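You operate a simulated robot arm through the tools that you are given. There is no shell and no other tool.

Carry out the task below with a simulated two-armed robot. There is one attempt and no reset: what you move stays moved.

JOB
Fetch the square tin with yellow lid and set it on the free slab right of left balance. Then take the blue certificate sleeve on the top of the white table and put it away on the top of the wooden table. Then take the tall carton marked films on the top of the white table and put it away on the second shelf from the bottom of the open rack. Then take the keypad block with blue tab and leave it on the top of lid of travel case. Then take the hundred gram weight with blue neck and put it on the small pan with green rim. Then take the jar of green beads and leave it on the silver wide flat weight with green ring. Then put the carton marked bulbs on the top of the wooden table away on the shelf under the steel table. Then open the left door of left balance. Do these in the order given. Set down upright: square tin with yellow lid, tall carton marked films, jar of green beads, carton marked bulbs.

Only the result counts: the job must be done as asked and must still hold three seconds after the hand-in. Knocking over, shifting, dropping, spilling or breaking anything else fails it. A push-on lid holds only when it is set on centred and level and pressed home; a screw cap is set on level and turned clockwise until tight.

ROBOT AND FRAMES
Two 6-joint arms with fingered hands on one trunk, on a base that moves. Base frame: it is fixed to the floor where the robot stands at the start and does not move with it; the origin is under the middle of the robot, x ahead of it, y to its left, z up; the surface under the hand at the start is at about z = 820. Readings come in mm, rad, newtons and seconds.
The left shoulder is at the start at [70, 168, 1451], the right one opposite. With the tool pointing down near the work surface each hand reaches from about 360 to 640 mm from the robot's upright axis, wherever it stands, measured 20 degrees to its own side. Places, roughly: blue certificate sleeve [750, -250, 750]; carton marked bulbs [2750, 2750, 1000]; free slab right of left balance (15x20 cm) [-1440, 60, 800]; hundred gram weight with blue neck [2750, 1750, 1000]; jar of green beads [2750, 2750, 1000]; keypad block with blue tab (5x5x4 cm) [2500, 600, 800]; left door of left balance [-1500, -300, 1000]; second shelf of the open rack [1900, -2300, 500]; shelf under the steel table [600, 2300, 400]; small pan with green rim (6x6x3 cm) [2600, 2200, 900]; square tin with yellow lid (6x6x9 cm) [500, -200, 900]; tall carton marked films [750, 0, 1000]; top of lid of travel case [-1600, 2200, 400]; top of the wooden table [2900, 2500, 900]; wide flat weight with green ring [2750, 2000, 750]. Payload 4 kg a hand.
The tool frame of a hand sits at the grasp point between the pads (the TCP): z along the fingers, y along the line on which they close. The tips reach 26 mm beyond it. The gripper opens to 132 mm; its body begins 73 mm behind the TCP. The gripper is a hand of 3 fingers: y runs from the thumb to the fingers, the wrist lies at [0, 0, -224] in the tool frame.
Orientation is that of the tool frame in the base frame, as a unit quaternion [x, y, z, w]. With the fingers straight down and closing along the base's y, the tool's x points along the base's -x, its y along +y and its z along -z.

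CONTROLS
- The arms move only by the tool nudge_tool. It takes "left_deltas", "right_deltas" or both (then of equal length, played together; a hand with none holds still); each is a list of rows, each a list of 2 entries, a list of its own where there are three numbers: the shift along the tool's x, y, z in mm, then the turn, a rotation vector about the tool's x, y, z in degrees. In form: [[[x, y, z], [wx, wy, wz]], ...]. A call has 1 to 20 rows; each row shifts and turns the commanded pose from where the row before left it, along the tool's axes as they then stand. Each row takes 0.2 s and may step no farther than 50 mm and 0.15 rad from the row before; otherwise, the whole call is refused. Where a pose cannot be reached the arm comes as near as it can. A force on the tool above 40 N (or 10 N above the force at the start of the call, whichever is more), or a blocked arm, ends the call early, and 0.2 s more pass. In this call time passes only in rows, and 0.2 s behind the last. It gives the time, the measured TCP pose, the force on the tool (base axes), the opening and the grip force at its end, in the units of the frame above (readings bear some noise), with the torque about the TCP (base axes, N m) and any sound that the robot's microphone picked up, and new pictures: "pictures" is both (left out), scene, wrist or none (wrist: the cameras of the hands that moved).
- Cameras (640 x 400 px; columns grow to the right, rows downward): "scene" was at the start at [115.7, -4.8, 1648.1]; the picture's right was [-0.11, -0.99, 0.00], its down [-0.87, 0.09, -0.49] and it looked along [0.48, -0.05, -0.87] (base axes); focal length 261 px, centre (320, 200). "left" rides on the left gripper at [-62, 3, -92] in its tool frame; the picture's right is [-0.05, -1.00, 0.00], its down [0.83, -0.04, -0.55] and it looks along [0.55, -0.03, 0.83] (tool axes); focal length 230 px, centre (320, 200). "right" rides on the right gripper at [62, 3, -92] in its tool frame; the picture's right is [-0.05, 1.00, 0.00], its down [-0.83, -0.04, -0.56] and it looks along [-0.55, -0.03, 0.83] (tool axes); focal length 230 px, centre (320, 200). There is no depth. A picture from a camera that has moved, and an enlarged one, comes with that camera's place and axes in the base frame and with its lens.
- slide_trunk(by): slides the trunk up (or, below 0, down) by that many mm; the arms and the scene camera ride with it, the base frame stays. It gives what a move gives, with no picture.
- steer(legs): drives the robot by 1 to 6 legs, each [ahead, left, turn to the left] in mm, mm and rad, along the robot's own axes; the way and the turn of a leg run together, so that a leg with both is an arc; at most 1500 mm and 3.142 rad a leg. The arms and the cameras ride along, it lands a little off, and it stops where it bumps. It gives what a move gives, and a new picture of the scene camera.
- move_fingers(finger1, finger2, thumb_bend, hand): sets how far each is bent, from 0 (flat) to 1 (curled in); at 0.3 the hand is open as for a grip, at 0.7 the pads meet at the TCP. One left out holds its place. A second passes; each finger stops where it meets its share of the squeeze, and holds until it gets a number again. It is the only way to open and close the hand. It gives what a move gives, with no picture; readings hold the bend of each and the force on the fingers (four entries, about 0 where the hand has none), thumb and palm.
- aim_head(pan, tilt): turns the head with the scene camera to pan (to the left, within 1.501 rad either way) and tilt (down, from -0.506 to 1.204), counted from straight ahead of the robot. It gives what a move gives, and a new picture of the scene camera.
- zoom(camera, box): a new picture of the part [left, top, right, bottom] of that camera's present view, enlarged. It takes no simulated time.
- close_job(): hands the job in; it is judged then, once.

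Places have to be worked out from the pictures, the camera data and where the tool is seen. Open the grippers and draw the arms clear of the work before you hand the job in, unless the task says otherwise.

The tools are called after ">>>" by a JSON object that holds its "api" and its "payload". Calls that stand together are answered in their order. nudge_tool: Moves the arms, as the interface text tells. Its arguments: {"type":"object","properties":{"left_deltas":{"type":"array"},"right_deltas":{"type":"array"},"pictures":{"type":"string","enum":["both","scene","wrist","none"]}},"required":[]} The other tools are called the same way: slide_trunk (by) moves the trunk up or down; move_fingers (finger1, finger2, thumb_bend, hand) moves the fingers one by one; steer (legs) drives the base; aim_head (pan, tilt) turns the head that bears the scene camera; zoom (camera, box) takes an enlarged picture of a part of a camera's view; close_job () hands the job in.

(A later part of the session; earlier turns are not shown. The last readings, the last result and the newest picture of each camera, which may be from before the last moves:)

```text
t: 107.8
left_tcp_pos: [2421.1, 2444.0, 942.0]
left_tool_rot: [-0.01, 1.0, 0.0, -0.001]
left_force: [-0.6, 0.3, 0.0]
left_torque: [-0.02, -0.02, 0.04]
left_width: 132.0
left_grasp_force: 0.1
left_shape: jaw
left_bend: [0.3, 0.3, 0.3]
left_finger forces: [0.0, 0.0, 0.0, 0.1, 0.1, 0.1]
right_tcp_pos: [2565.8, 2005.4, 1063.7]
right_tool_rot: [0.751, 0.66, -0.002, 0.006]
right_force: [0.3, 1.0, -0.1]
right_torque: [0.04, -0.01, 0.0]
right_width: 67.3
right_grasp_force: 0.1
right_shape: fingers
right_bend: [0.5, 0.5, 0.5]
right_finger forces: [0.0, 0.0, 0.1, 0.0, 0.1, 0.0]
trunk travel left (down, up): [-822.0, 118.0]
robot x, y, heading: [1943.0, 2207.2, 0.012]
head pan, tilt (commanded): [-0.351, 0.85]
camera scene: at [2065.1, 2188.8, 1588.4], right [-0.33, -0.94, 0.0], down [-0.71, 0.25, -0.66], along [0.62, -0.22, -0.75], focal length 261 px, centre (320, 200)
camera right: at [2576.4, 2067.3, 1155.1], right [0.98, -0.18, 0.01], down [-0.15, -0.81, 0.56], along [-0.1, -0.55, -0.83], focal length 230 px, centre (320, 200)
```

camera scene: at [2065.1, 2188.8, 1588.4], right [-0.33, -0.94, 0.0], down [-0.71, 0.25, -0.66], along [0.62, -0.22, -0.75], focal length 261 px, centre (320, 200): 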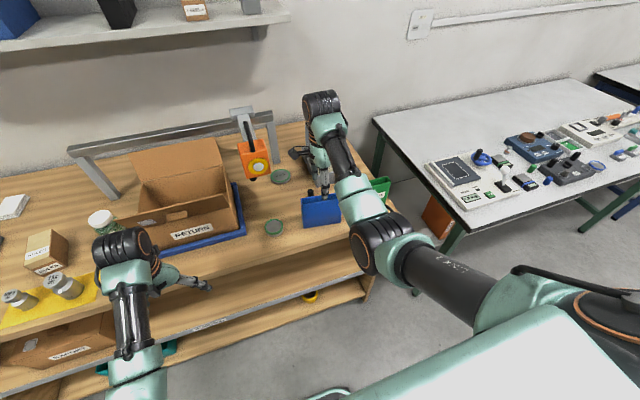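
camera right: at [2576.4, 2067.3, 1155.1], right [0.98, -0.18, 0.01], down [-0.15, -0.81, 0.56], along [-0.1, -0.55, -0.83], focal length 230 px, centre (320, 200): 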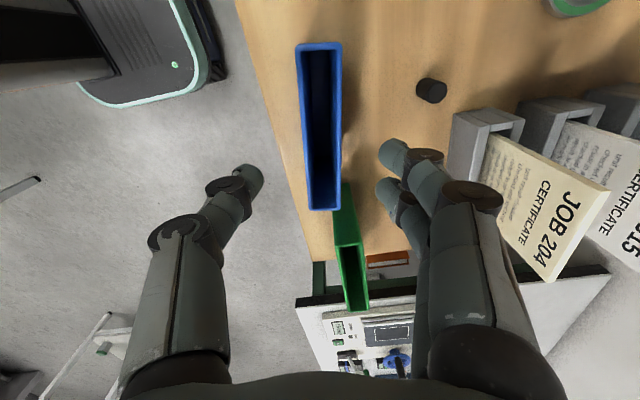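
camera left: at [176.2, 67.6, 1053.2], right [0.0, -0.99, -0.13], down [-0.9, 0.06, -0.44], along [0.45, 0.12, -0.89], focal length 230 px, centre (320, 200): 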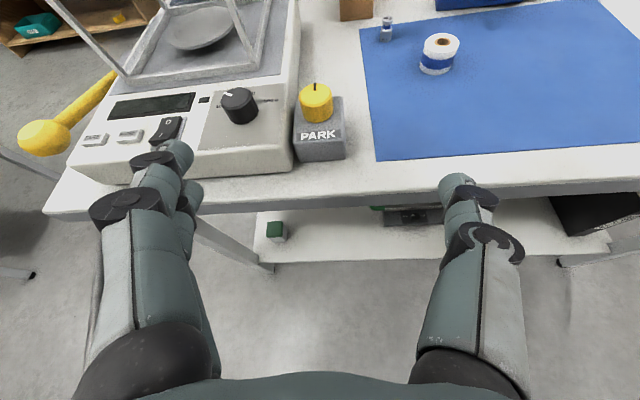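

The blue sleeve is set down and standing. Next is the films carton, so I drive back round to the front of the white table.

>>> {"api": "steer", "payload": {"legs": [[-440, 0, -0.012], [0, -1215, 0], [-1000, 0, 0], [-890, 0, 0], [0, -1100, 0]]}}

>>> {"api": "aim_head", "payload": {"pan": 0.1, "tilt": 0.8}}

```text
t: 130.6
left_tcp_pos: [96.2, 122.2, 941.6]
left_tool_rot: [-0.026, 1.0, 0.0, -0.002]
left_force: [0.4, -0.2, 0.4]
left_torque: [0.0, -0.01, 0.0]
left_width: 131.7
left_grasp_force: 0.1
left_shape: jaw
left_bend: [0.3, 0.3, 0.3]
left_finger forces: [0.1, 0.1, 0.1, 0.1, 0.0, 0.0]
right_tcp_pos: [254.3, -310.0, 1063.4]
right_tool_rot: [0.741, 0.672, -0.001, 0.005]
right_force: [0.5, -0.1, 0.0]
right_torque: [0.0, 0.0, -0.02]
right_width: 67.6
right_grasp_force: 0.0
right_shape: fingers
right_bend: [0.5, 0.5, 0.5]
right_finger forces: [0.0, 0.0, 0.0, 0.0, 0.0, 0.0]
trunk travel left (down, up): [-822.0, 118.0]
robot x, y, heading: [-378.9, -127.6, 0.039]
head pan, tilt (commanded): [-0.351, 0.85]
camera scene: at [-252.6, -142.8, 1588.4], right [-0.3, -0.95, 0.0], down [-0.72, 0.23, -0.66], along [0.63, -0.2, -0.75], focal length 261 px, centre (320, 200)
```

scene: 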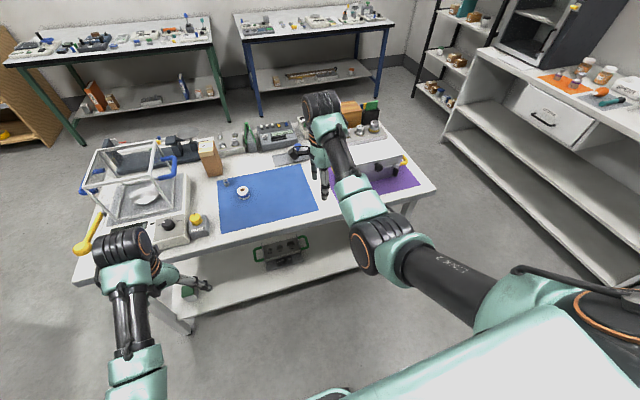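

```text
t: 131.5
left_tcp_pos: [96.2, 122.1, 941.4]
left_tool_rot: [-0.026, 1.0, 0.0, -0.001]
left_force: [-0.2, 0.5, 0.1]
left_torque: [0.0, 0.02, 0.0]
left_width: 131.9
left_grasp_force: 0.1
left_shape: jaw
left_bend: [0.3, 0.3, 0.3]
left_finger forces: [0.0, 0.1, 0.0, 0.0, 0.0, 0.1]
right_tcp_pos: [253.8, -310.3, 1063.1]
right_tool_rot: [0.74, 0.672, -0.002, 0.005]
right_force: [-0.5, 0.3, 0.3]
right_torque: [0.0, 0.0, 0.0]
right_width: 67.4
right_grasp_force: 0.0
right_shape: fingers
right_bend: [0.5, 0.5, 0.5]
right_finger forces: [0.0, 0.1, 0.1, 0.1, 0.0, 0.1]
trunk travel left (down, up): [-822.0, 118.0]
robot x, y, heading: [-379.0, -126.8, 0.041]
head pan, tilt (commanded): [0.099, 0.799]
camera scene: at [-247.2, -108.3, 1592.4], right [0.14, -0.99, 0.0], down [-0.71, -0.1, -0.7], along [0.69, 0.1, -0.72], focal length 261 px, centre (320, 200)
```

scene: 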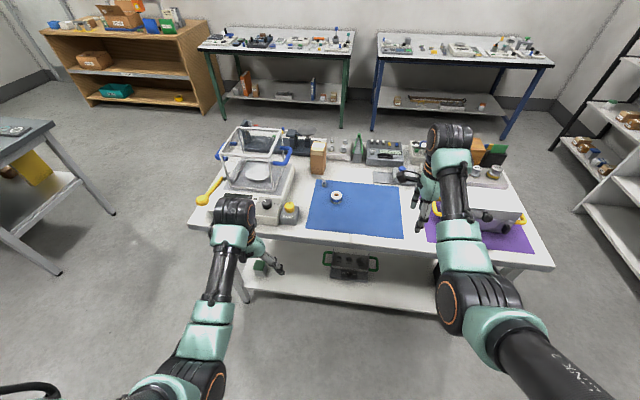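

The robot is back in front of the table, carton still standing. I extend the left hand a little and pitch it forward by 60° in free space.

>>> {"api": "nudge_tool", "payload": {"left_deltas": [[[-38, 0, 0], [0, 0, 0]], [[-38, 0, 0], [0, 0, 0]], [[-38, 0, 0], [0, 0, 0]], [[0, 0, 0], [0, -7.5, 0]], [[0, 0, 0], [0, -7.5, 0]], [[0, 0, 0], [0, -7.5, 0]], [[0, 0, 0], [0, -7.5, 0]], [[0, 0, 0], [0, -7.5, 0]], [[0, 0, 0], [0, -7.5, 0]], [[0, 0, 0], [0, -7.5, 0]], [[0, 0, 0], [0, -7.5, 0]]], "pictures": "wrist"}}

```text
t: 133.9
left_tcp_pos: [209.1, 129.1, 941.6]
left_tool_rot: [-0.024, 0.865, 0.014, 0.502]
left_force: [-0.3, 0.5, -0.4]
left_torque: [-0.01, 0.02, -0.01]
left_width: 132.2
left_grasp_force: 0.1
left_shape: jaw
left_bend: [0.3, 0.3, 0.3]
left_finger forces: [0.1, 0.0, 0.1, 0.0, 0.0, 0.0]
right_tcp_pos: [253.8, -310.4, 1064.2]
right_tool_rot: [0.741, 0.671, 0.0, 0.006]
right_force: [0.0, -0.4, 0.0]
right_torque: [0.0, -0.01, 0.0]
right_width: 67.4
right_grasp_force: 0.0
right_shape: fingers
right_bend: [0.5, 0.5, 0.5]
right_finger forces: [0.0, 0.1, 0.0, 0.1, 0.1, 0.1]
trunk travel left (down, up): [-822.0, 118.0]
robot x, y, heading: [-376.5, -120.4, 0.04]
head pan, tilt (commanded): [0.099, 0.799]
camera left: at [158.7, 129.9, 1040.1], right [0.08, -1.0, 0.05], down [-0.89, -0.09, -0.44], along [0.44, -0.01, -0.9], focal length 230 px, centre (320, 200)
```

left: 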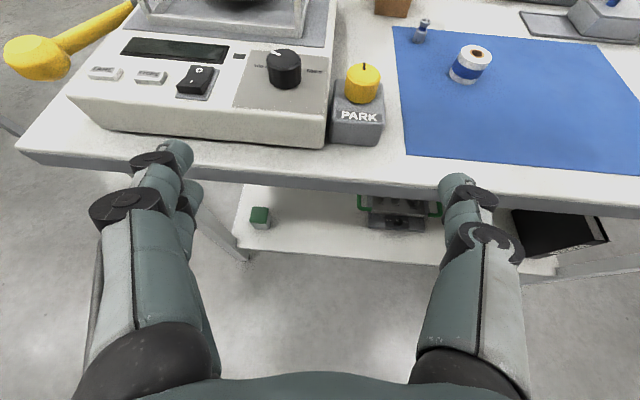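

The hand is pitched 30° below horizontal. I narrow the opening to pass the balance handle, align with the carton's line and drive closer.

>>> {"api": "move_fingers", "payload": {"hand": "left", "finger1": 0.43, "finger2": 0.43, "thumb_bend": 0.43}}

>>> {"api": "steer", "payload": {"legs": [[0, -66, -0.041], [250, 0, 0]]}}

>>> {"api": "zoom", "payload": {"camera": "left", "box": [0, 0, 640, 400]}}

```text
t: 134.9
left_tcp_pos: [209.7, 128.3, 941.6]
left_tool_rot: [-0.023, 0.866, 0.013, 0.499]
left_force: [-0.7, 0.0, -0.7]
left_torque: [-0.02, -0.05, 0.0]
left_width: 92.2
left_grasp_force: 0.2
left_shape: fingers
left_bend: [0.43, 0.43, 0.43]
left_finger forces: [0.0, 0.0, 0.1, 0.0, 0.1, 0.0]
right_tcp_pos: [253.4, -310.7, 1063.9]
right_tool_rot: [0.741, 0.672, -0.001, 0.005]
right_force: [-0.7, -0.1, 0.1]
right_torque: [-0.02, 0.0, -0.04]
right_width: 67.2
right_grasp_force: 0.0
right_shape: fingers
right_bend: [0.5, 0.5, 0.5]
right_finger forces: [0.0, 0.0, 0.0, 0.1, 0.1, 0.1]
trunk travel left (down, up): [-822.0, 118.0]
robot x, y, heading: [-375.9, -124.6, 0.044]
head pan, tilt (commanded): [0.099, 0.799]
```

```text
t: 137.3
left_tcp_pos: [465.2, 40.0, 941.5]
left_tool_rot: [-0.007, 0.866, 0.004, 0.5]
left_force: [0.4, 0.1, -0.5]
left_torque: [0.0, 0.0, -0.02]
left_width: 92.3
left_grasp_force: 0.1
left_shape: fingers
left_bend: [0.43, 0.43, 0.43]
left_finger forces: [0.0, 0.0, 0.0, 0.0, 0.0, 0.0]
right_tcp_pos: [493.5, -399.9, 1064.7]
right_tool_rot: [0.753, 0.658, -0.001, 0.006]
right_force: [-0.1, 0.1, 0.3]
right_torque: [-0.03, -0.07, -0.01]
right_width: 67.1
right_grasp_force: 0.1
right_shape: fingers
right_bend: [0.5, 0.5, 0.5]
right_finger forces: [0.0, 0.0, 0.0, 0.0, 0.0, 0.0]
trunk travel left (down, up): [-822.0, 118.0]
robot x, y, heading: [-126.2, -192.6, 0.004]
head pan, tilt (commanded): [0.099, 0.799]
camera scene: at [-0.1, -179.5, 1592.6], right [0.1, -0.99, 0.0], down [-0.71, -0.07, -0.7], along [0.69, 0.07, -0.72], focal length 261 px, centre (320, 200)
```

scene: 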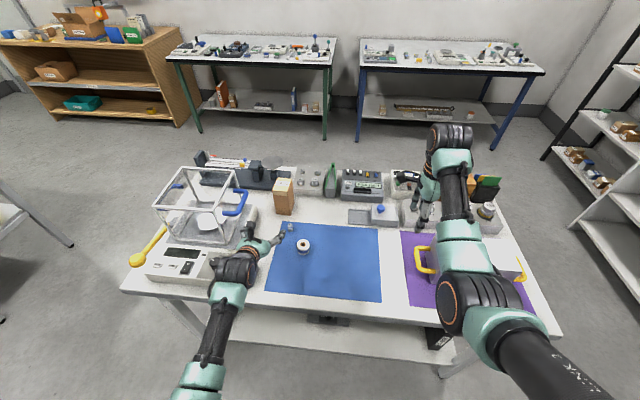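

```text
1.00 times, centred on (320, 200) of left (not enlarged: the box is as wide or as high as the picture)
camera zoom: at [415.6, 43.9, 1040.8], right [0.04, -1.0, 0.04], down [-0.9, -0.06, -0.44], along [0.44, -0.02, -0.9], focal length 230 px, centre (320, 200)
```

zoom: 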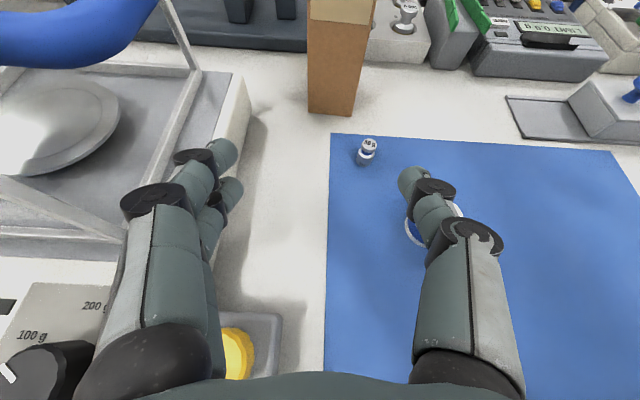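

The wrist view puts the carton's front at x≈654, centred near y 29. I drive 108 mm ahead and 10 mm right to the pre-grasp point.

>>> {"api": "steer", "payload": {"legs": [[108, -10, -0.004]]}}

>>> {"api": "zoom", "payload": {"camera": "left", "box": [0, 0, 640, 400]}}

```text
t: 138.5
left_tcp_pos: [572.3, 29.7, 941.2]
left_tool_rot: [-0.005, 0.866, 0.003, 0.5]
left_force: [0.1, -0.1, -0.3]
left_torque: [-0.03, -0.02, -0.01]
left_width: 92.1
left_grasp_force: 0.0
left_shape: fingers
left_bend: [0.43, 0.43, 0.43]
left_finger forces: [0.0, 0.1, 0.0, 0.0, 0.0, 0.0]
right_tcp_pos: [599.7, -410.5, 1064.7]
right_tool_rot: [0.754, 0.657, 0.0, 0.005]
right_force: [0.0, -0.1, 0.7]
right_torque: [-0.02, -0.01, 0.01]
right_width: 67.5
right_grasp_force: 0.0
right_shape: fingers
right_bend: [0.5, 0.5, 0.5]
right_finger forces: [0.1, 0.0, 0.0, 0.0, 0.1, 0.1]
trunk travel left (down, up): [-822.0, 118.0]
robot x, y, heading: [-22.4, -197.9, 0.002]
head pan, tilt (commanded): [0.099, 0.799]
camera scene: at [106.2, -188.4, 1592.7], right [0.1, -0.99, 0.0], down [-0.71, -0.07, -0.7], along [0.69, 0.07, -0.72], focal length 261 px, centre (320, 200)
```

scene: 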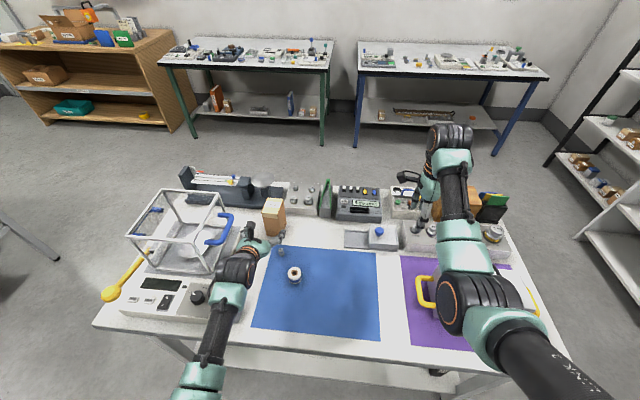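

```text
1.00 times, centred on (320, 200) of left (not enlarged: the box is as wide or as high as the picture)
camera zoom: at [522.7, 33.3, 1040.8], right [0.04, -1.0, 0.05], down [-0.9, -0.06, -0.44], along [0.44, -0.02, -0.9], focal length 230 px, centre (320, 200)
```

zoom: 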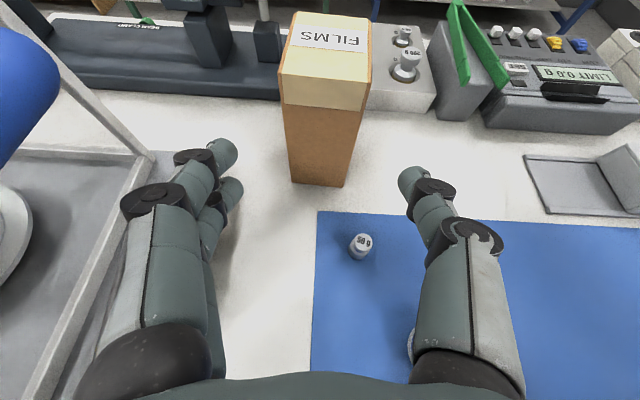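

The carton is centred on the hand (y≈31 vs 30). I advance 120 mm along the tool axis so the fingers straddle it.

>>> {"api": "nudge_tool", "payload": {"left_deltas": [[[0, 1, 40], [0, 0, 0]], [[0, 0, 40], [0, 0, 0]], [[0, 0, 40], [0, 0, 0]]], "pictures": "both"}}

```text
t: 139.3
left_tcp_pos: [679.1, 32.9, 882.9]
left_tool_rot: [-0.006, 0.867, 0.003, 0.498]
left_force: [0.3, -1.3, -0.4]
left_torque: [-0.03, 0.0, 0.03]
left_width: 92.1
left_grasp_force: 0.1
left_shape: fingers
left_bend: [0.43, 0.43, 0.43]
left_finger forces: [0.1, 0.0, 0.0, 0.0, 0.1, 0.1]
right_tcp_pos: [603.9, -411.0, 1061.5]
right_tool_rot: [0.754, 0.656, -0.002, 0.004]
right_force: [0.6, -0.2, -0.4]
right_torque: [0.01, 0.04, -0.01]
right_width: 67.2
right_grasp_force: 0.1
right_shape: fingers
right_bend: [0.5, 0.5, 0.5]
right_finger forces: [0.0, 0.0, 0.1, 0.0, 0.0, 0.1]
trunk travel left (down, up): [-822.0, 118.0]
robot x, y, heading: [-23.8, -197.1, 0.003]
head pan, tilt (commanded): [0.099, 0.799]
camera scene: at [111.8, -188.9, 1592.1], right [0.1, -0.99, 0.0], down [-0.71, -0.07, -0.7], along [0.69, 0.07, -0.72], focal length 261 px, centre (320, 200)
camera left: at [629.6, 36.2, 980.5], right [0.04, -1.0, 0.05], down [-0.9, -0.06, -0.44], along [0.44, -0.02, -0.9], focal length 230 px, centre (320, 200)
```

scene: 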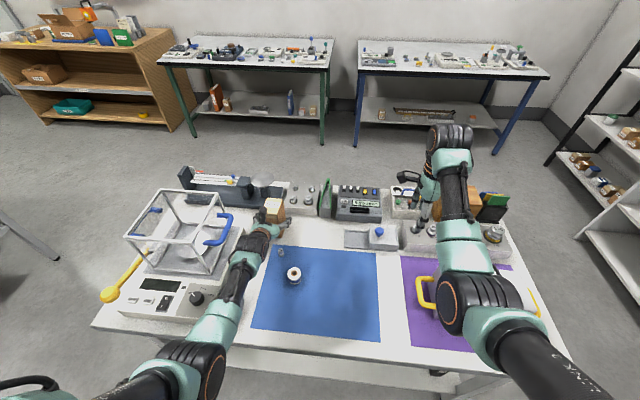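
left: 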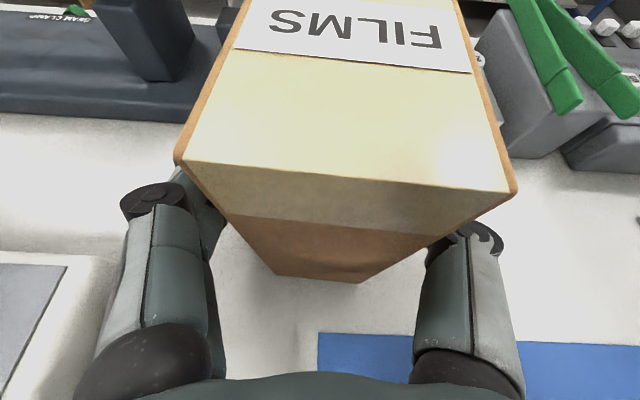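

The carton is well between the fingers. I close the left hand on it and lift slightly.

>>> {"api": "move_fingers", "payload": {"hand": "left", "finger1": 0.72, "finger2": 0.72, "thumb_bend": 0.72}}

>>> {"api": "nudge_tool", "payload": {"left_deltas": [[[-8.7, 0, -5], [0, 0, 0]], [[-17.3, 0, -10], [0, 0, 0]]], "pictures": "both"}}

```text
t: 140.3
left_tcp_pos: [677.1, 33.1, 882.6]
left_tool_rot: [-0.007, 0.866, 0.004, 0.5]
left_force: [-0.3, -0.4, 0.6]
left_torque: [-0.01, 0.01, -0.02]
left_width: 54.9
left_grasp_force: 22.5
left_shape: fingers
left_bend: [0.54, 0.54, 0.61]
left_finger forces: [11.2, 11.4, 0.0, 0.0, 22.5, 0.0]
right_tcp_pos: [602.4, -411.1, 1063.7]
right_tool_rot: [0.754, 0.657, -0.001, 0.005]
right_force: [0.7, 0.4, -0.9]
right_torque: [-0.01, 0.0, 0.0]
right_width: 67.2
right_grasp_force: 0.1
right_shape: fingers
right_bend: [0.5, 0.5, 0.5]
right_finger forces: [0.0, 0.0, 0.1, 0.0, 0.0, 0.1]
trunk travel left (down, up): [-822.0, 118.0]
robot x, y, heading: [-23.1, -198.2, -0.003]
head pan, tilt (commanded): [0.099, 0.799]
```

```text
t: 140.9
left_tcp_pos: [676.5, 32.4, 912.1]
left_tool_rot: [-0.006, 0.866, 0.003, 0.499]
left_force: [0.8, 0.6, -1.5]
left_torque: [-0.02, -0.04, 0.02]
left_width: 54.8
left_grasp_force: 22.6
left_shape: fingers
left_bend: [0.54, 0.54, 0.61]
left_finger forces: [11.4, 11.2, 0.0, 0.0, 22.4, 0.0]
right_tcp_pos: [601.3, -411.0, 1063.3]
right_tool_rot: [0.754, 0.657, -0.002, 0.005]
right_force: [0.8, 0.4, 0.1]
right_torque: [-0.03, -0.02, 0.02]
right_width: 67.3
right_grasp_force: 0.3
right_shape: fingers
right_bend: [0.5, 0.5, 0.5]
right_finger forces: [0.0, 0.1, 0.0, 0.0, 0.1, 0.0]
trunk travel left (down, up): [-822.0, 118.0]
robot x, y, heading: [-19.4, -199.7, 0.002]
head pan, tilt (commanded): [0.099, 0.799]
camera scene: at [108.6, -188.7, 1592.4], right [0.1, -0.99, 0.0], down [-0.71, -0.07, -0.7], along [0.69, 0.07, -0.72], focal length 261 px, centre (320, 200)
camera left: at [627.2, 35.7, 1011.0], right [0.04, -1.0, 0.05], down [-0.9, -0.06, -0.44], along [0.44, -0.02, -0.9], focal length 230 px, centre (320, 200)
```

scene: 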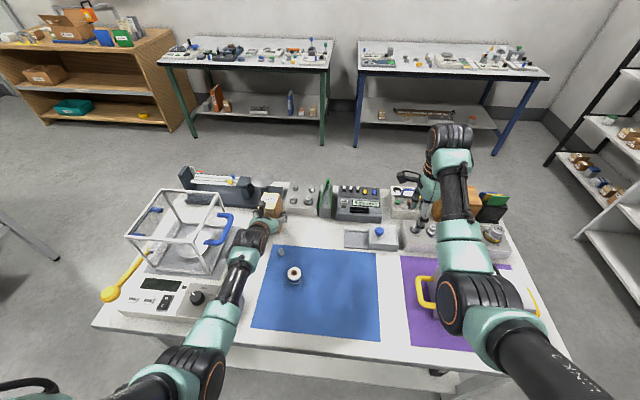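
left: 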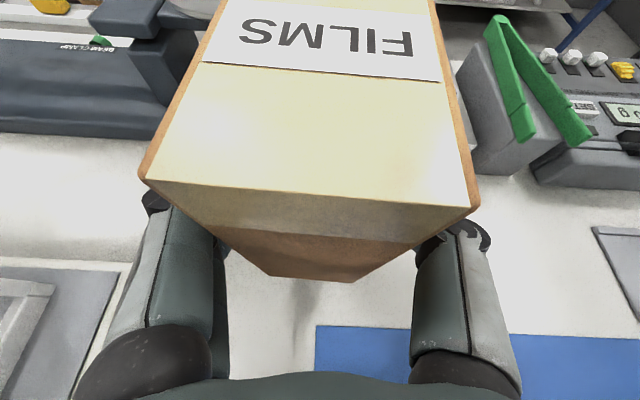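

The carton is held (22 N) and upright. I raise it further, back off from the table, then draw the left hand in for travel.

>>> {"api": "nudge_tool", "payload": {"left_deltas": [[[-26, 0, -15], [0, 0, 0]], [[-26, 0, -15], [0, 0, 0]]], "pictures": "none"}}

>>> {"api": "steer", "payload": {"legs": [[-400, 0, 0]]}}

>>> {"api": "nudge_tool", "payload": {"left_deltas": [[[20, 0, -34.6], [0, 0, 0]], [[20, 0, -34.6], [0, 0, 0]], [[15, 0, -26], [0, 0, 0]]], "pictures": "both"}}

```text
t: 141.5
left_tcp_pos: [677.4, 32.7, 972.3]
left_tool_rot: [-0.006, 0.867, 0.003, 0.499]
left_force: [-0.2, 0.4, -1.1]
left_torque: [-0.04, 0.0, 0.0]
left_width: 54.7
left_grasp_force: 21.7
left_shape: fingers
left_bend: [0.54, 0.54, 0.61]
left_finger forces: [11.3, 11.1, 0.1, 0.1, 22.4, 0.0]
right_tcp_pos: [601.7, -410.8, 1063.6]
right_tool_rot: [0.754, 0.657, -0.001, 0.007]
right_force: [-0.8, 0.4, 0.4]
right_torque: [-0.02, -0.01, -0.02]
right_width: 67.3
right_grasp_force: 0.1
right_shape: fingers
right_bend: [0.5, 0.5, 0.5]
right_finger forces: [0.1, 0.1, 0.1, 0.0, 0.0, 0.0]
trunk travel left (down, up): [-822.0, 118.0]
robot x, y, heading: [-18.9, -198.5, -0.005]
head pan, tilt (commanded): [0.099, 0.799]
```

```text
t: 144.0
left_tcp_pos: [286.3, 32.6, 971.6]
left_tool_rot: [-0.008, 0.867, 0.004, 0.498]
left_force: [-0.1, -0.1, -0.3]
left_torque: [0.03, 0.0, 0.01]
left_width: 54.7
left_grasp_force: 22.4
left_shape: fingers
left_bend: [0.54, 0.54, 0.61]
left_finger forces: [11.3, 11.1, 0.0, 0.1, 22.4, 0.1]
right_tcp_pos: [211.4, -411.1, 1063.1]
right_tool_rot: [0.753, 0.658, -0.002, 0.006]
right_force: [-0.3, -0.6, 0.5]
right_torque: [-0.02, -0.04, -0.01]
right_width: 67.4
right_grasp_force: 0.1
right_shape: fingers
right_bend: [0.5, 0.5, 0.5]
right_finger forces: [0.0, 0.0, 0.0, 0.0, 0.0, 0.0]
trunk travel left (down, up): [-822.0, 118.0]
robot x, y, heading: [-412.5, -201.8, 0.007]
head pan, tilt (commanded): [0.099, 0.799]
camera scene: at [-281.0, -189.8, 1592.2], right [0.1, -0.99, 0.0], down [-0.71, -0.08, -0.7], along [0.69, 0.07, -0.72], focal length 261 px, centre (320, 200)
```

scene: 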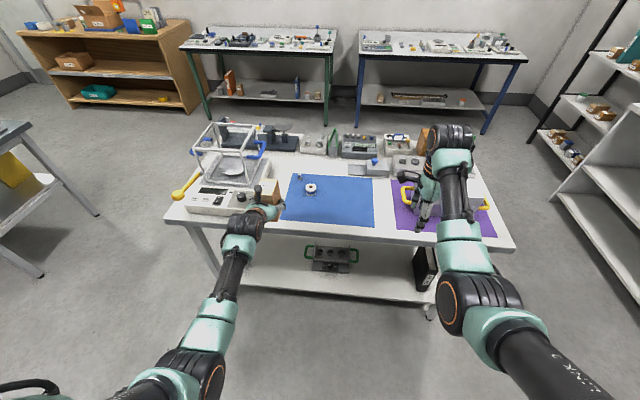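

```text
t: 144.8
left_tcp_pos: [170.6, 30.4, 972.5]
left_tool_rot: [-0.008, 0.866, 0.005, 0.499]
left_force: [-0.5, 0.4, -1.1]
left_torque: [0.0, 0.01, 0.0]
left_width: 54.9
left_grasp_force: 22.4
left_shape: fingers
left_bend: [0.54, 0.54, 0.61]
left_finger forces: [11.3, 11.2, 0.0, 0.0, 22.4, 0.0]
right_tcp_pos: [209.6, -410.4, 1063.5]
right_tool_rot: [0.753, 0.658, -0.001, 0.005]
right_force: [-0.9, 0.9, -1.0]
right_torque: [0.0, -0.01, -0.01]
right_width: 67.1
right_grasp_force: 0.1
right_shape: fingers
right_bend: [0.5, 0.5, 0.5]
right_finger forces: [0.1, 0.1, 0.0, 0.0, 0.0, 0.1]
trunk travel left (down, up): [-822.0, 118.0]
robot x, y, heading: [-415.9, -200.4, 0.012]
head pan, tilt (commanded): [0.099, 0.799]
camera scene: at [-284.1, -189.9, 1592.5], right [0.1, -0.99, 0.0], down [-0.71, -0.07, -0.7], along [0.69, 0.07, -0.72], focal length 261 px, centre (320, 200)
camera left: at [122.0, 34.1, 1071.6], right [0.04, -1.0, 0.05], down [-0.9, -0.06, -0.44], along [0.44, -0.02, -0.9], focal length 230 px, centre (320, 200)
```

scene: 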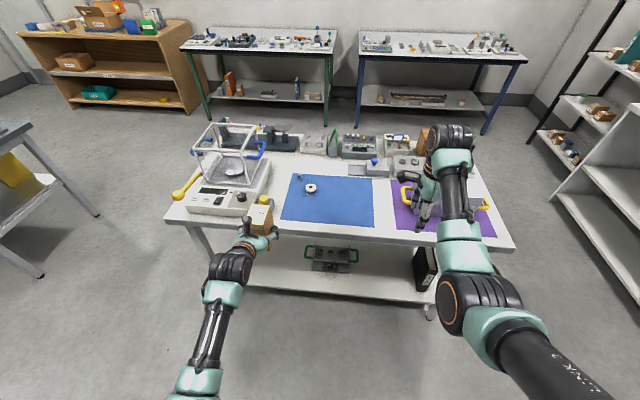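
left: 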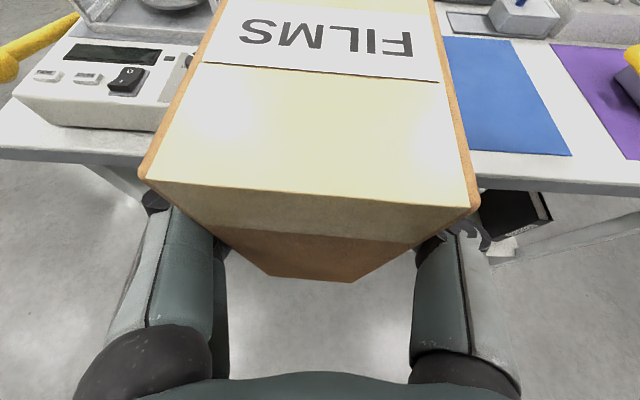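

I drive round the right end of the white table and turn to face the open rack.

>>> {"api": "steer", "payload": {"legs": [[0, -1000, -0.008], [1000, 0, 0], [700, 0, 0], [0, 130, 0], [0, 0, -1.571]]}}

>>> {"api": "aim_head", "payload": {"pan": 0.45, "tilt": 0.5}}

```text
t: 162.8
left_tcp_pos: [1509.6, -1670.3, 971.6]
left_tool_rot: [0.613, 0.612, -0.353, 0.352]
left_force: [0.7, 0.0, -1.4]
left_torque: [0.02, -0.01, 0.01]
left_width: 54.6
left_grasp_force: 22.3
left_shape: fingers
left_bend: [0.54, 0.54, 0.61]
left_finger forces: [11.2, 11.0, 0.1, 0.0, 22.2, 0.1]
right_tcp_pos: [1067.9, -1698.7, 1063.1]
right_tool_rot: [0.997, -0.078, -0.004, 0.001]
right_force: [-0.9, 0.2, 0.4]
right_torque: [-0.01, 0.01, 0.01]
right_width: 67.1
right_grasp_force: 0.1
right_shape: fingers
right_bend: [0.5, 0.5, 0.5]
right_finger forces: [0.0, 0.1, 0.0, 0.1, 0.1, 0.1]
trunk travel left (down, up): [-822.0, 118.0]
robot x, y, heading: [1292.0, -1078.1, -1.584]
head pan, tilt (commanded): [0.099, 0.799]
camera scene: at [1294.8, -1207.8, 1592.4], right [-1.0, -0.09, 0.0], down [-0.06, 0.71, -0.7], along [0.06, -0.69, -0.72], focal length 261 px, centre (320, 200)
```

scene: 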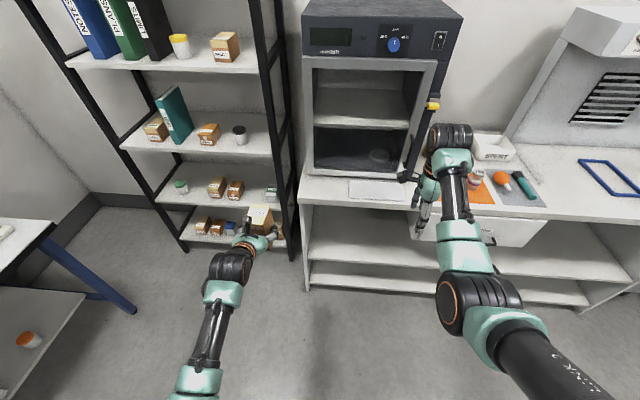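

```text
t: 163.7
left_tcp_pos: [1509.4, -1669.9, 970.3]
left_tool_rot: [0.613, 0.612, -0.354, 0.353]
left_force: [0.2, -1.1, -1.6]
left_torque: [0.07, -0.05, 0.0]
left_width: 54.5
left_grasp_force: 21.7
left_shape: fingers
left_bend: [0.54, 0.54, 0.61]
left_finger forces: [11.3, 11.0, 0.0, 0.1, 22.2, 0.0]
right_tcp_pos: [1068.4, -1700.3, 1062.6]
right_tool_rot: [0.997, -0.077, -0.004, 0.002]
right_force: [0.2, -0.5, -0.5]
right_torque: [0.01, 0.03, -0.01]
right_width: 67.4
right_grasp_force: 0.1
right_shape: fingers
right_bend: [0.5, 0.5, 0.5]
right_finger forces: [0.1, 0.0, 0.1, 0.0, 0.0, 0.1]
trunk travel left (down, up): [-822.0, 118.0]
robot x, y, heading: [1287.3, -1082.4, -1.589]
head pan, tilt (commanded): [0.45, 0.499]
camera scene: at [1326.0, -1209.8, 1618.3], right [-0.91, -0.42, 0.0], down [-0.2, 0.43, -0.88], along [0.37, -0.8, -0.48], focal length 261 px, centre (320, 200)
```

scene: 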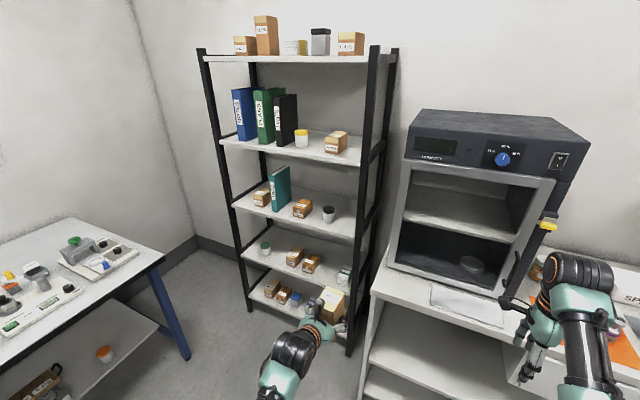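

The rack has five shelves; the second from the bottom holds a few small boxes and jars. I zoom in to find free space on it.

>>> {"api": "zoom", "payload": {"camera": "scene", "box": [225, 180, 385, 350]}}

```text
2.35 times, centred on (305, 265) of scene
camera zoom: at [1326.0, -1209.8, 1618.3], right [-0.91, -0.42, 0.0], down [-0.2, 0.43, -0.88], along [0.37, -0.8, -0.48], focal length 615 px, centre (355, 47)
```

zoom: 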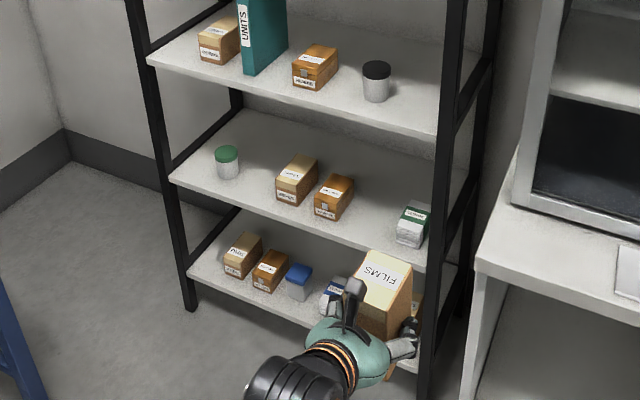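

The free gap on that shelf lies between the green-lid jar and the first box, around x≈2087, shelf z≈500. I tuck the right hand back so it stays out of the rack, then lower the trunk.

>>> {"api": "nudge_tool", "payload": {"right_deltas": [[[0, -33.4, 26], [0, 0, 0]], [[0, -33.4, 26], [0, 0, 0]], [[0, -33.4, 26], [0, 0, 0]], [[0, -33.4, 26], [0, 0, 0]], [[0, -33.4, 26], [0, 0, 0]], [[0, -33.4, 26], [0, 0, 0]], [[0, -33.4, 26], [0, 0, 0]]], "pictures": "none"}}

>>> {"api": "slide_trunk", "payload": {"by": -360}}

>>> {"api": "steer", "payload": {"legs": [[0, 565, 0.016], [380, 0, 0]]}}

>>> {"api": "aim_head", "payload": {"pan": 0.25, "tilt": 0.6}}

```text
t: 165.3
left_tcp_pos: [1509.5, -1668.8, 973.4]
left_tool_rot: [0.614, 0.612, -0.353, 0.352]
left_force: [0.1, 0.1, -1.5]
left_torque: [0.02, -0.04, 0.0]
left_width: 54.7
left_grasp_force: 22.0
left_shape: fingers
left_bend: [0.54, 0.54, 0.61]
left_finger forces: [11.2, 11.0, 0.1, 0.0, 22.1, 0.0]
right_tcp_pos: [1093.3, -1477.2, 876.9]
right_tool_rot: [0.997, -0.076, -0.011, 0.006]
right_force: [0.4, 1.0, -0.1]
right_torque: [0.0, -0.02, -0.01]
right_width: 67.3
right_grasp_force: 0.1
right_shape: fingers
right_bend: [0.5, 0.5, 0.5]
right_finger forces: [0.0, 0.0, 0.0, 0.0, 0.0, 0.0]
right hand out of reach, approached as far as the arm can: row 1
trunk travel left (down, up): [-822.0, 118.0]
robot x, y, heading: [1286.0, -1078.8, -1.585]
head pan, tilt (commanded): [0.45, 0.499]
```

```text
t: 168.8
left_tcp_pos: [1509.5, -1669.2, 612.3]
left_tool_rot: [0.614, 0.611, -0.355, 0.352]
left_force: [0.1, -0.3, -0.9]
left_torque: [0.02, 0.05, 0.01]
left_width: 54.6
left_grasp_force: 22.3
left_shape: fingers
left_bend: [0.54, 0.54, 0.61]
left_finger forces: [11.3, 11.0, 0.0, 0.0, 22.2, 0.1]
right_tcp_pos: [1093.4, -1473.7, 514.1]
right_tool_rot: [0.997, -0.075, -0.012, 0.003]
right_force: [-0.2, -0.5, 0.1]
right_torque: [-0.03, 0.01, -0.08]
right_width: 67.6
right_grasp_force: 0.1
right_shape: fingers
right_bend: [0.5, 0.5, 0.5]
right_finger forces: [0.0, 0.0, 0.0, 0.0, 0.0, 0.0]
trunk travel left (down, up): [-462.0, 478.0]
robot x, y, heading: [1287.3, -1079.1, -1.586]
head pan, tilt (commanded): [0.45, 0.499]
```

```text
t: 174.0
left_tcp_pos: [2091.3, -2046.3, 610.0]
left_tool_rot: [0.606, 0.62, -0.349, 0.356]
left_force: [0.3, 0.7, -2.0]
left_torque: [0.02, -0.01, 0.02]
left_width: 54.6
left_grasp_force: 21.3
left_shape: fingers
left_bend: [0.54, 0.54, 0.61]
left_finger forces: [11.1, 11.1, 0.0, 0.0, 22.2, 0.0]
right_tcp_pos: [1671.2, -1862.1, 513.9]
right_tool_rot: [0.998, -0.063, -0.011, 0.003]
right_force: [0.1, 0.0, 1.1]
right_torque: [-0.02, 0.01, 0.03]
right_width: 67.1
right_grasp_force: 0.0
right_shape: fingers
right_bend: [0.5, 0.5, 0.5]
right_finger forces: [0.0, 0.0, 0.0, 0.1, 0.1, 0.0]
trunk travel left (down, up): [-462.0, 478.0]
robot x, y, heading: [1854.5, -1463.7, -1.557]
head pan, tilt (commanded): [0.45, 0.499]
camera scene: at [1896.8, -1591.6, 1258.3], right [-0.9, -0.45, 0.0], down [-0.21, 0.43, -0.88], along [0.39, -0.79, -0.48], focal length 261 px, centre (320, 200)
```

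scene: 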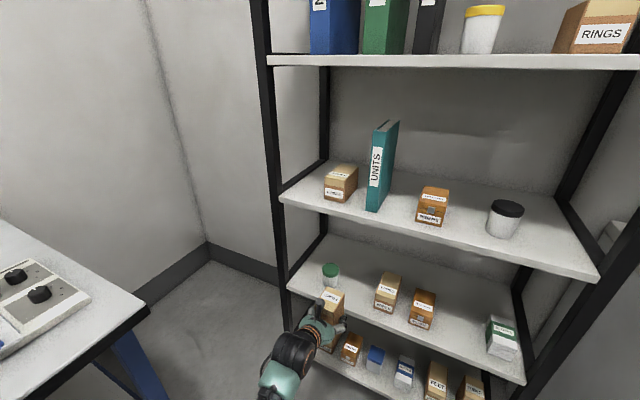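

```text
t: 174.8
left_tcp_pos: [2091.3, -2045.6, 612.7]
left_tool_rot: [0.605, 0.62, -0.349, 0.357]
left_force: [0.3, -0.3, -1.2]
left_torque: [0.05, 0.01, 0.0]
left_width: 54.8
left_grasp_force: 22.1
left_shape: fingers
left_bend: [0.54, 0.54, 0.61]
left_finger forces: [11.3, 11.0, 0.0, 0.0, 22.2, 0.0]
right_tcp_pos: [1670.8, -1861.4, 513.8]
right_tool_rot: [0.998, -0.064, -0.012, 0.004]
right_force: [0.3, 0.2, -0.1]
right_torque: [0.02, 0.03, -0.01]
right_width: 67.3
right_grasp_force: 0.0
right_shape: fingers
right_bend: [0.5, 0.5, 0.5]
right_finger forces: [0.1, 0.1, 0.0, 0.1, 0.0, 0.0]
trunk travel left (down, up): [-462.0, 478.0]
robot x, y, heading: [1854.0, -1459.4, -1.559]
head pan, tilt (commanded): [0.25, 0.6]
camera scene: at [1879.2, -1594.8, 1249.3], right [-0.97, -0.26, 0.0], down [-0.15, 0.55, -0.83], along [0.21, -0.8, -0.56], focal length 261 px, centre (320, 200)
```

scene: 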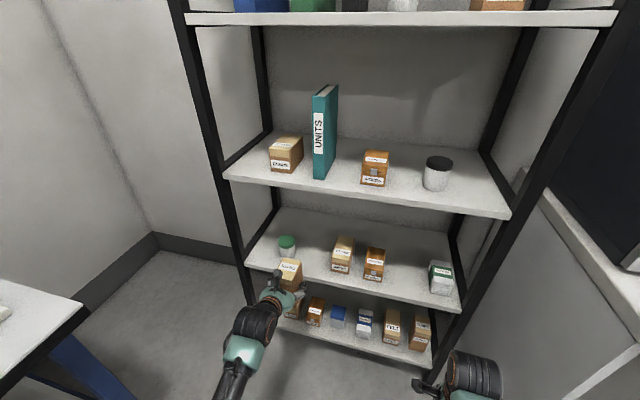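

>>> {"api": "zoom", "payload": {"camera": "scene", "box": [230, 190, 470, 340]}}

>>> {"api": "zoom", "payload": {"camera": "left", "box": [0, 0, 640, 400]}}

```text
2.67 times, centred on (350, 265) of scene
camera zoom: at [1879.2, -1594.8, 1249.3], right [-0.97, -0.26, 0.0], down [-0.15, 0.55, -0.83], along [0.21, -0.8, -0.56], focal length 697 px, centre (240, 27)
```

zoom: 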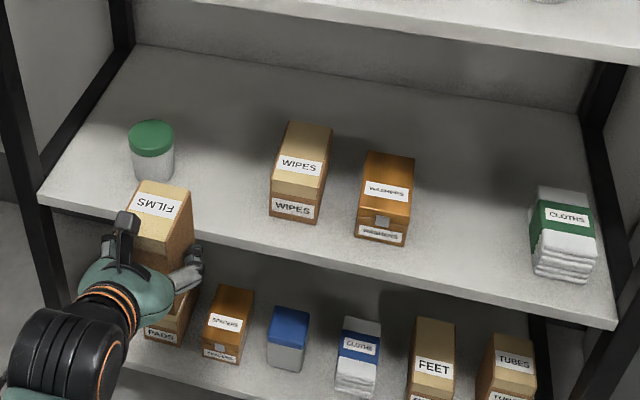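

```text
1.00 times, centred on (320, 200) of left (not enlarged: the box is as wide or as high as the picture)
camera zoom: at [2092.7, -1996.3, 710.8], right [-1.0, -0.05, 0.05], down [-0.06, 0.9, -0.44], along [-0.02, -0.44, -0.9], focal length 230 px, centre (320, 200)
```

zoom: 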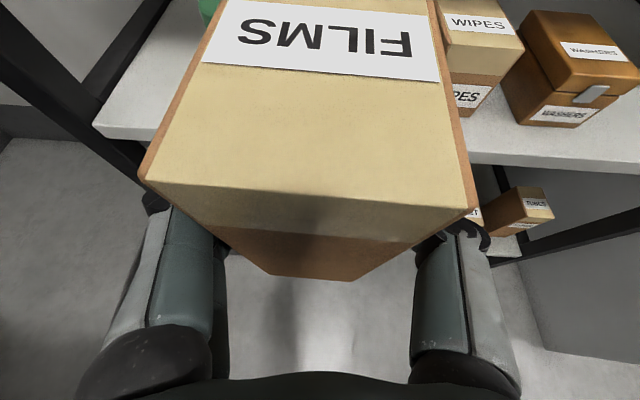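

The gap between the green-lid jar (edge x≈2154) and the WIPES box (edge x≈2005) is about 149 mm, centred at x≈2080. I shift the carton to that line and creep forward.

>>> {"api": "nudge_tool", "payload": {"left_deltas": [[[0, -6, 0], [0, 0, 0]]], "pictures": "none"}}

>>> {"api": "steer", "payload": {"legs": [[120, 0, -0.013]]}}

>>> {"api": "zoom", "payload": {"camera": "scene", "box": [200, 190, 460, 360]}}

>>> {"api": "zoom", "payload": {"camera": "left", "box": [0, 0, 640, 400]}}

```text
t: 175.2
left_tcp_pos: [2085.8, -2045.7, 612.5]
left_tool_rot: [0.606, 0.62, -0.349, 0.357]
left_force: [0.0, 0.1, -1.9]
left_torque: [0.0, 0.01, -0.01]
left_width: 54.5
left_grasp_force: 22.5
left_shape: fingers
left_bend: [0.54, 0.54, 0.61]
left_finger forces: [11.2, 11.0, 0.0, 0.0, 22.2, 0.1]
right_tcp_pos: [1669.0, -1861.7, 514.1]
right_tool_rot: [0.998, -0.063, -0.012, 0.003]
right_force: [0.2, 0.3, 0.0]
right_torque: [0.02, -0.03, 0.0]
right_width: 67.1
right_grasp_force: 0.1
right_shape: fingers
right_bend: [0.5, 0.5, 0.5]
right_finger forces: [0.1, 0.1, 0.1, 0.0, 0.0, 0.0]
trunk travel left (down, up): [-462.0, 478.0]
robot x, y, heading: [1851.2, -1464.1, -1.559]
head pan, tilt (commanded): [0.25, 0.6]
```

```text
t: 176.4
left_tcp_pos: [2079.5, -2168.2, 610.7]
left_tool_rot: [0.61, 0.616, -0.351, 0.354]
left_force: [-0.8, 0.3, -1.8]
left_torque: [0.02, -0.02, -0.02]
left_width: 54.5
left_grasp_force: 22.2
left_shape: fingers
left_bend: [0.54, 0.54, 0.61]
left_finger forces: [11.2, 10.9, 0.1, 0.0, 22.3, 0.1]
right_tcp_pos: [1666.0, -1978.9, 514.1]
right_tool_rot: [0.997, -0.07, -0.012, 0.002]
right_force: [-0.2, 0.7, -0.5]
right_torque: [-0.02, 0.0, -0.04]
right_width: 67.5
right_grasp_force: 0.1
right_shape: fingers
right_bend: [0.5, 0.5, 0.5]
right_finger forces: [0.0, 0.0, 0.1, 0.0, 0.0, 0.1]
trunk travel left (down, up): [-462.0, 478.0]
robot x, y, heading: [1854.5, -1581.7, -1.57]
head pan, tilt (commanded): [0.25, 0.6]
camera scene: at [1878.3, -1716.5, 1249.1], right [-0.97, -0.25, 0.0], down [-0.14, 0.55, -0.82], along [0.2, -0.8, -0.57], focal length 261 px, centre (320, 200)
```

scene: 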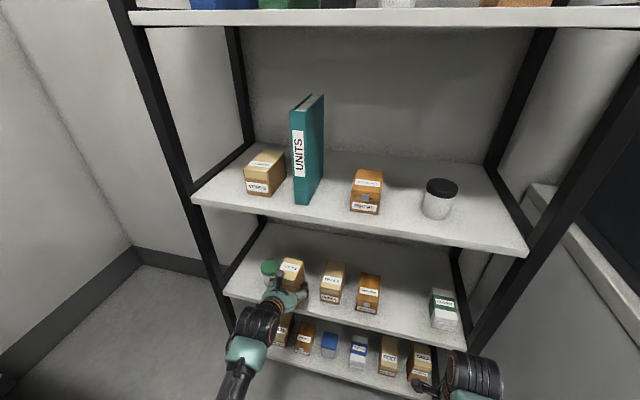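

```text
2.35 times, centred on (330, 275) of scene
camera zoom: at [1878.3, -1716.5, 1249.1], right [-0.97, -0.25, 0.0], down [-0.14, 0.55, -0.82], along [0.2, -0.8, -0.57], focal length 615 px, centre (296, 24)
```

zoom: 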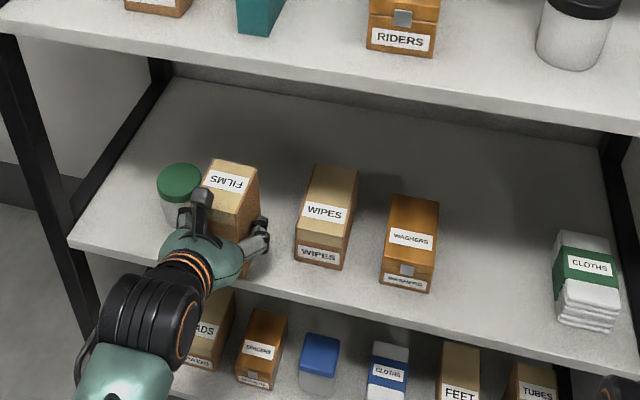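

```text
1.00 times, centred on (320, 200) of left (not enlarged: the box is as wide or as high as the picture)
camera zoom: at [2081.2, -2120.0, 710.5], right [-1.0, -0.04, 0.05], down [-0.05, 0.9, -0.44], along [-0.02, -0.44, -0.9], focal length 230 px, centre (320, 200)
```

zoom: 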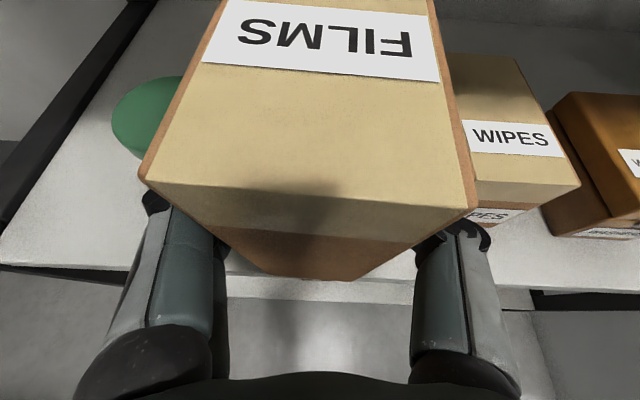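

The jar side is tight, so I'll pass above the items instead. I raise 55 mm, shift 8 mm away from the jar, and move in further.

>>> {"api": "slide_trunk", "payload": {"by": 55}}

>>> {"api": "nudge_tool", "payload": {"left_deltas": [[[0, -8, 0], [0, 0, 0]]], "pictures": "none"}}

>>> {"api": "steer", "payload": {"legs": [[80, 0, 0]]}}

>>> {"api": "zoom", "payload": {"camera": "left", "box": [0, 0, 640, 400]}}

```text
t: 177.3
left_tcp_pos: [2080.3, -2168.6, 667.2]
left_tool_rot: [0.61, 0.616, -0.351, 0.354]
left_force: [0.5, -0.3, -0.5]
left_torque: [0.0, 0.0, 0.02]
left_width: 54.7
left_grasp_force: 22.6
left_shape: fingers
left_bend: [0.54, 0.54, 0.61]
left_finger forces: [11.2, 11.0, 0.0, 0.0, 22.1, 0.1]
right_tcp_pos: [1666.0, -1979.9, 569.0]
right_tool_rot: [0.997, -0.07, -0.012, 0.002]
right_force: [-0.2, 0.2, -0.3]
right_torque: [-0.04, 0.02, -0.01]
right_width: 67.3
right_grasp_force: 0.1
right_shape: fingers
right_bend: [0.5, 0.5, 0.5]
right_finger forces: [0.1, 0.0, 0.0, 0.0, 0.0, 0.1]
trunk travel left (down, up): [-517.0, 423.0]
robot x, y, heading: [1857.7, -1581.7, -1.568]
head pan, tilt (commanded): [0.25, 0.6]
```

```text
t: 177.8
left_tcp_pos: [2071.9, -2169.2, 667.1]
left_tool_rot: [0.609, 0.616, -0.352, 0.355]
left_force: [-1.0, 0.6, -1.1]
left_torque: [-0.01, 0.03, 0.0]
left_width: 54.8
left_grasp_force: 22.2
left_shape: fingers
left_bend: [0.54, 0.54, 0.61]
left_finger forces: [11.2, 11.0, 0.0, 0.0, 22.3, 0.1]
right_tcp_pos: [1666.2, -1979.9, 569.3]
right_tool_rot: [0.997, -0.069, -0.013, 0.004]
right_force: [-0.3, -0.4, 0.6]
right_torque: [0.0, 0.0, -0.02]
right_width: 67.3
right_grasp_force: 0.1
right_shape: fingers
right_bend: [0.5, 0.5, 0.5]
right_finger forces: [0.0, 0.0, 0.1, 0.0, 0.0, 0.1]
trunk travel left (down, up): [-517.0, 423.0]
robot x, y, heading: [1857.2, -1579.9, -1.569]
head pan, tilt (commanded): [0.25, 0.6]
```

```text
t: 178.8
left_tcp_pos: [2070.4, -2248.3, 666.3]
left_tool_rot: [0.61, 0.616, -0.351, 0.354]
left_force: [0.6, 0.6, -1.8]
left_torque: [0.01, 0.01, 0.0]
left_width: 54.7
left_grasp_force: 21.6
left_shape: fingers
left_bend: [0.54, 0.54, 0.61]
left_finger forces: [11.2, 11.0, 0.0, 0.0, 22.3, 0.1]
right_tcp_pos: [1666.0, -2059.0, 569.4]
right_tool_rot: [0.997, -0.07, -0.013, 0.003]
right_force: [0.1, 0.0, 0.4]
right_torque: [0.05, 0.02, 0.0]
right_width: 67.4
right_grasp_force: 0.1
right_shape: fingers
right_bend: [0.5, 0.5, 0.5]
right_finger forces: [0.0, 0.0, 0.0, 0.0, 0.0, 0.1]
trunk travel left (down, up): [-517.0, 423.0]
robot x, y, heading: [1857.7, -1660.3, -1.571]
head pan, tilt (commanded): [0.25, 0.6]
camera scene: at [1878.1, -1795.1, 1304.1], right [-0.97, -0.25, 0.0], down [-0.14, 0.55, -0.82], along [0.2, -0.8, -0.57], focal length 261 px, centre (320, 200)
```

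scene: 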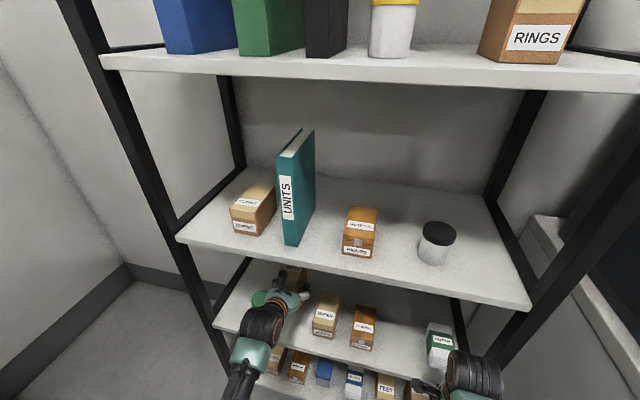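

```text
1.00 times, centred on (320, 200) of left (not enlarged: the box is as wide or as high as the picture)
camera zoom: at [2072.3, -2199.0, 764.6], right [-1.0, -0.04, 0.05], down [-0.05, 0.9, -0.44], along [-0.03, -0.44, -0.9], focal length 230 px, centre (320, 200)
```

zoom: 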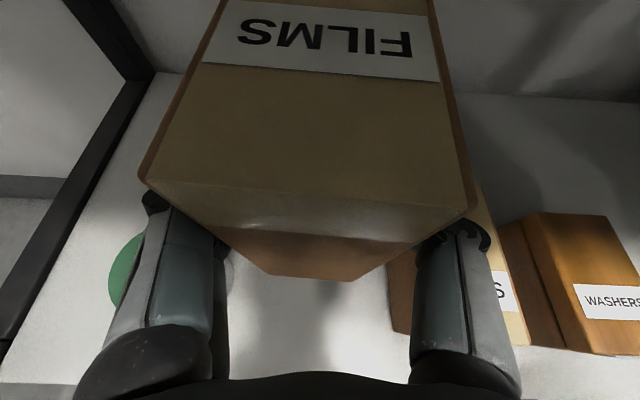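

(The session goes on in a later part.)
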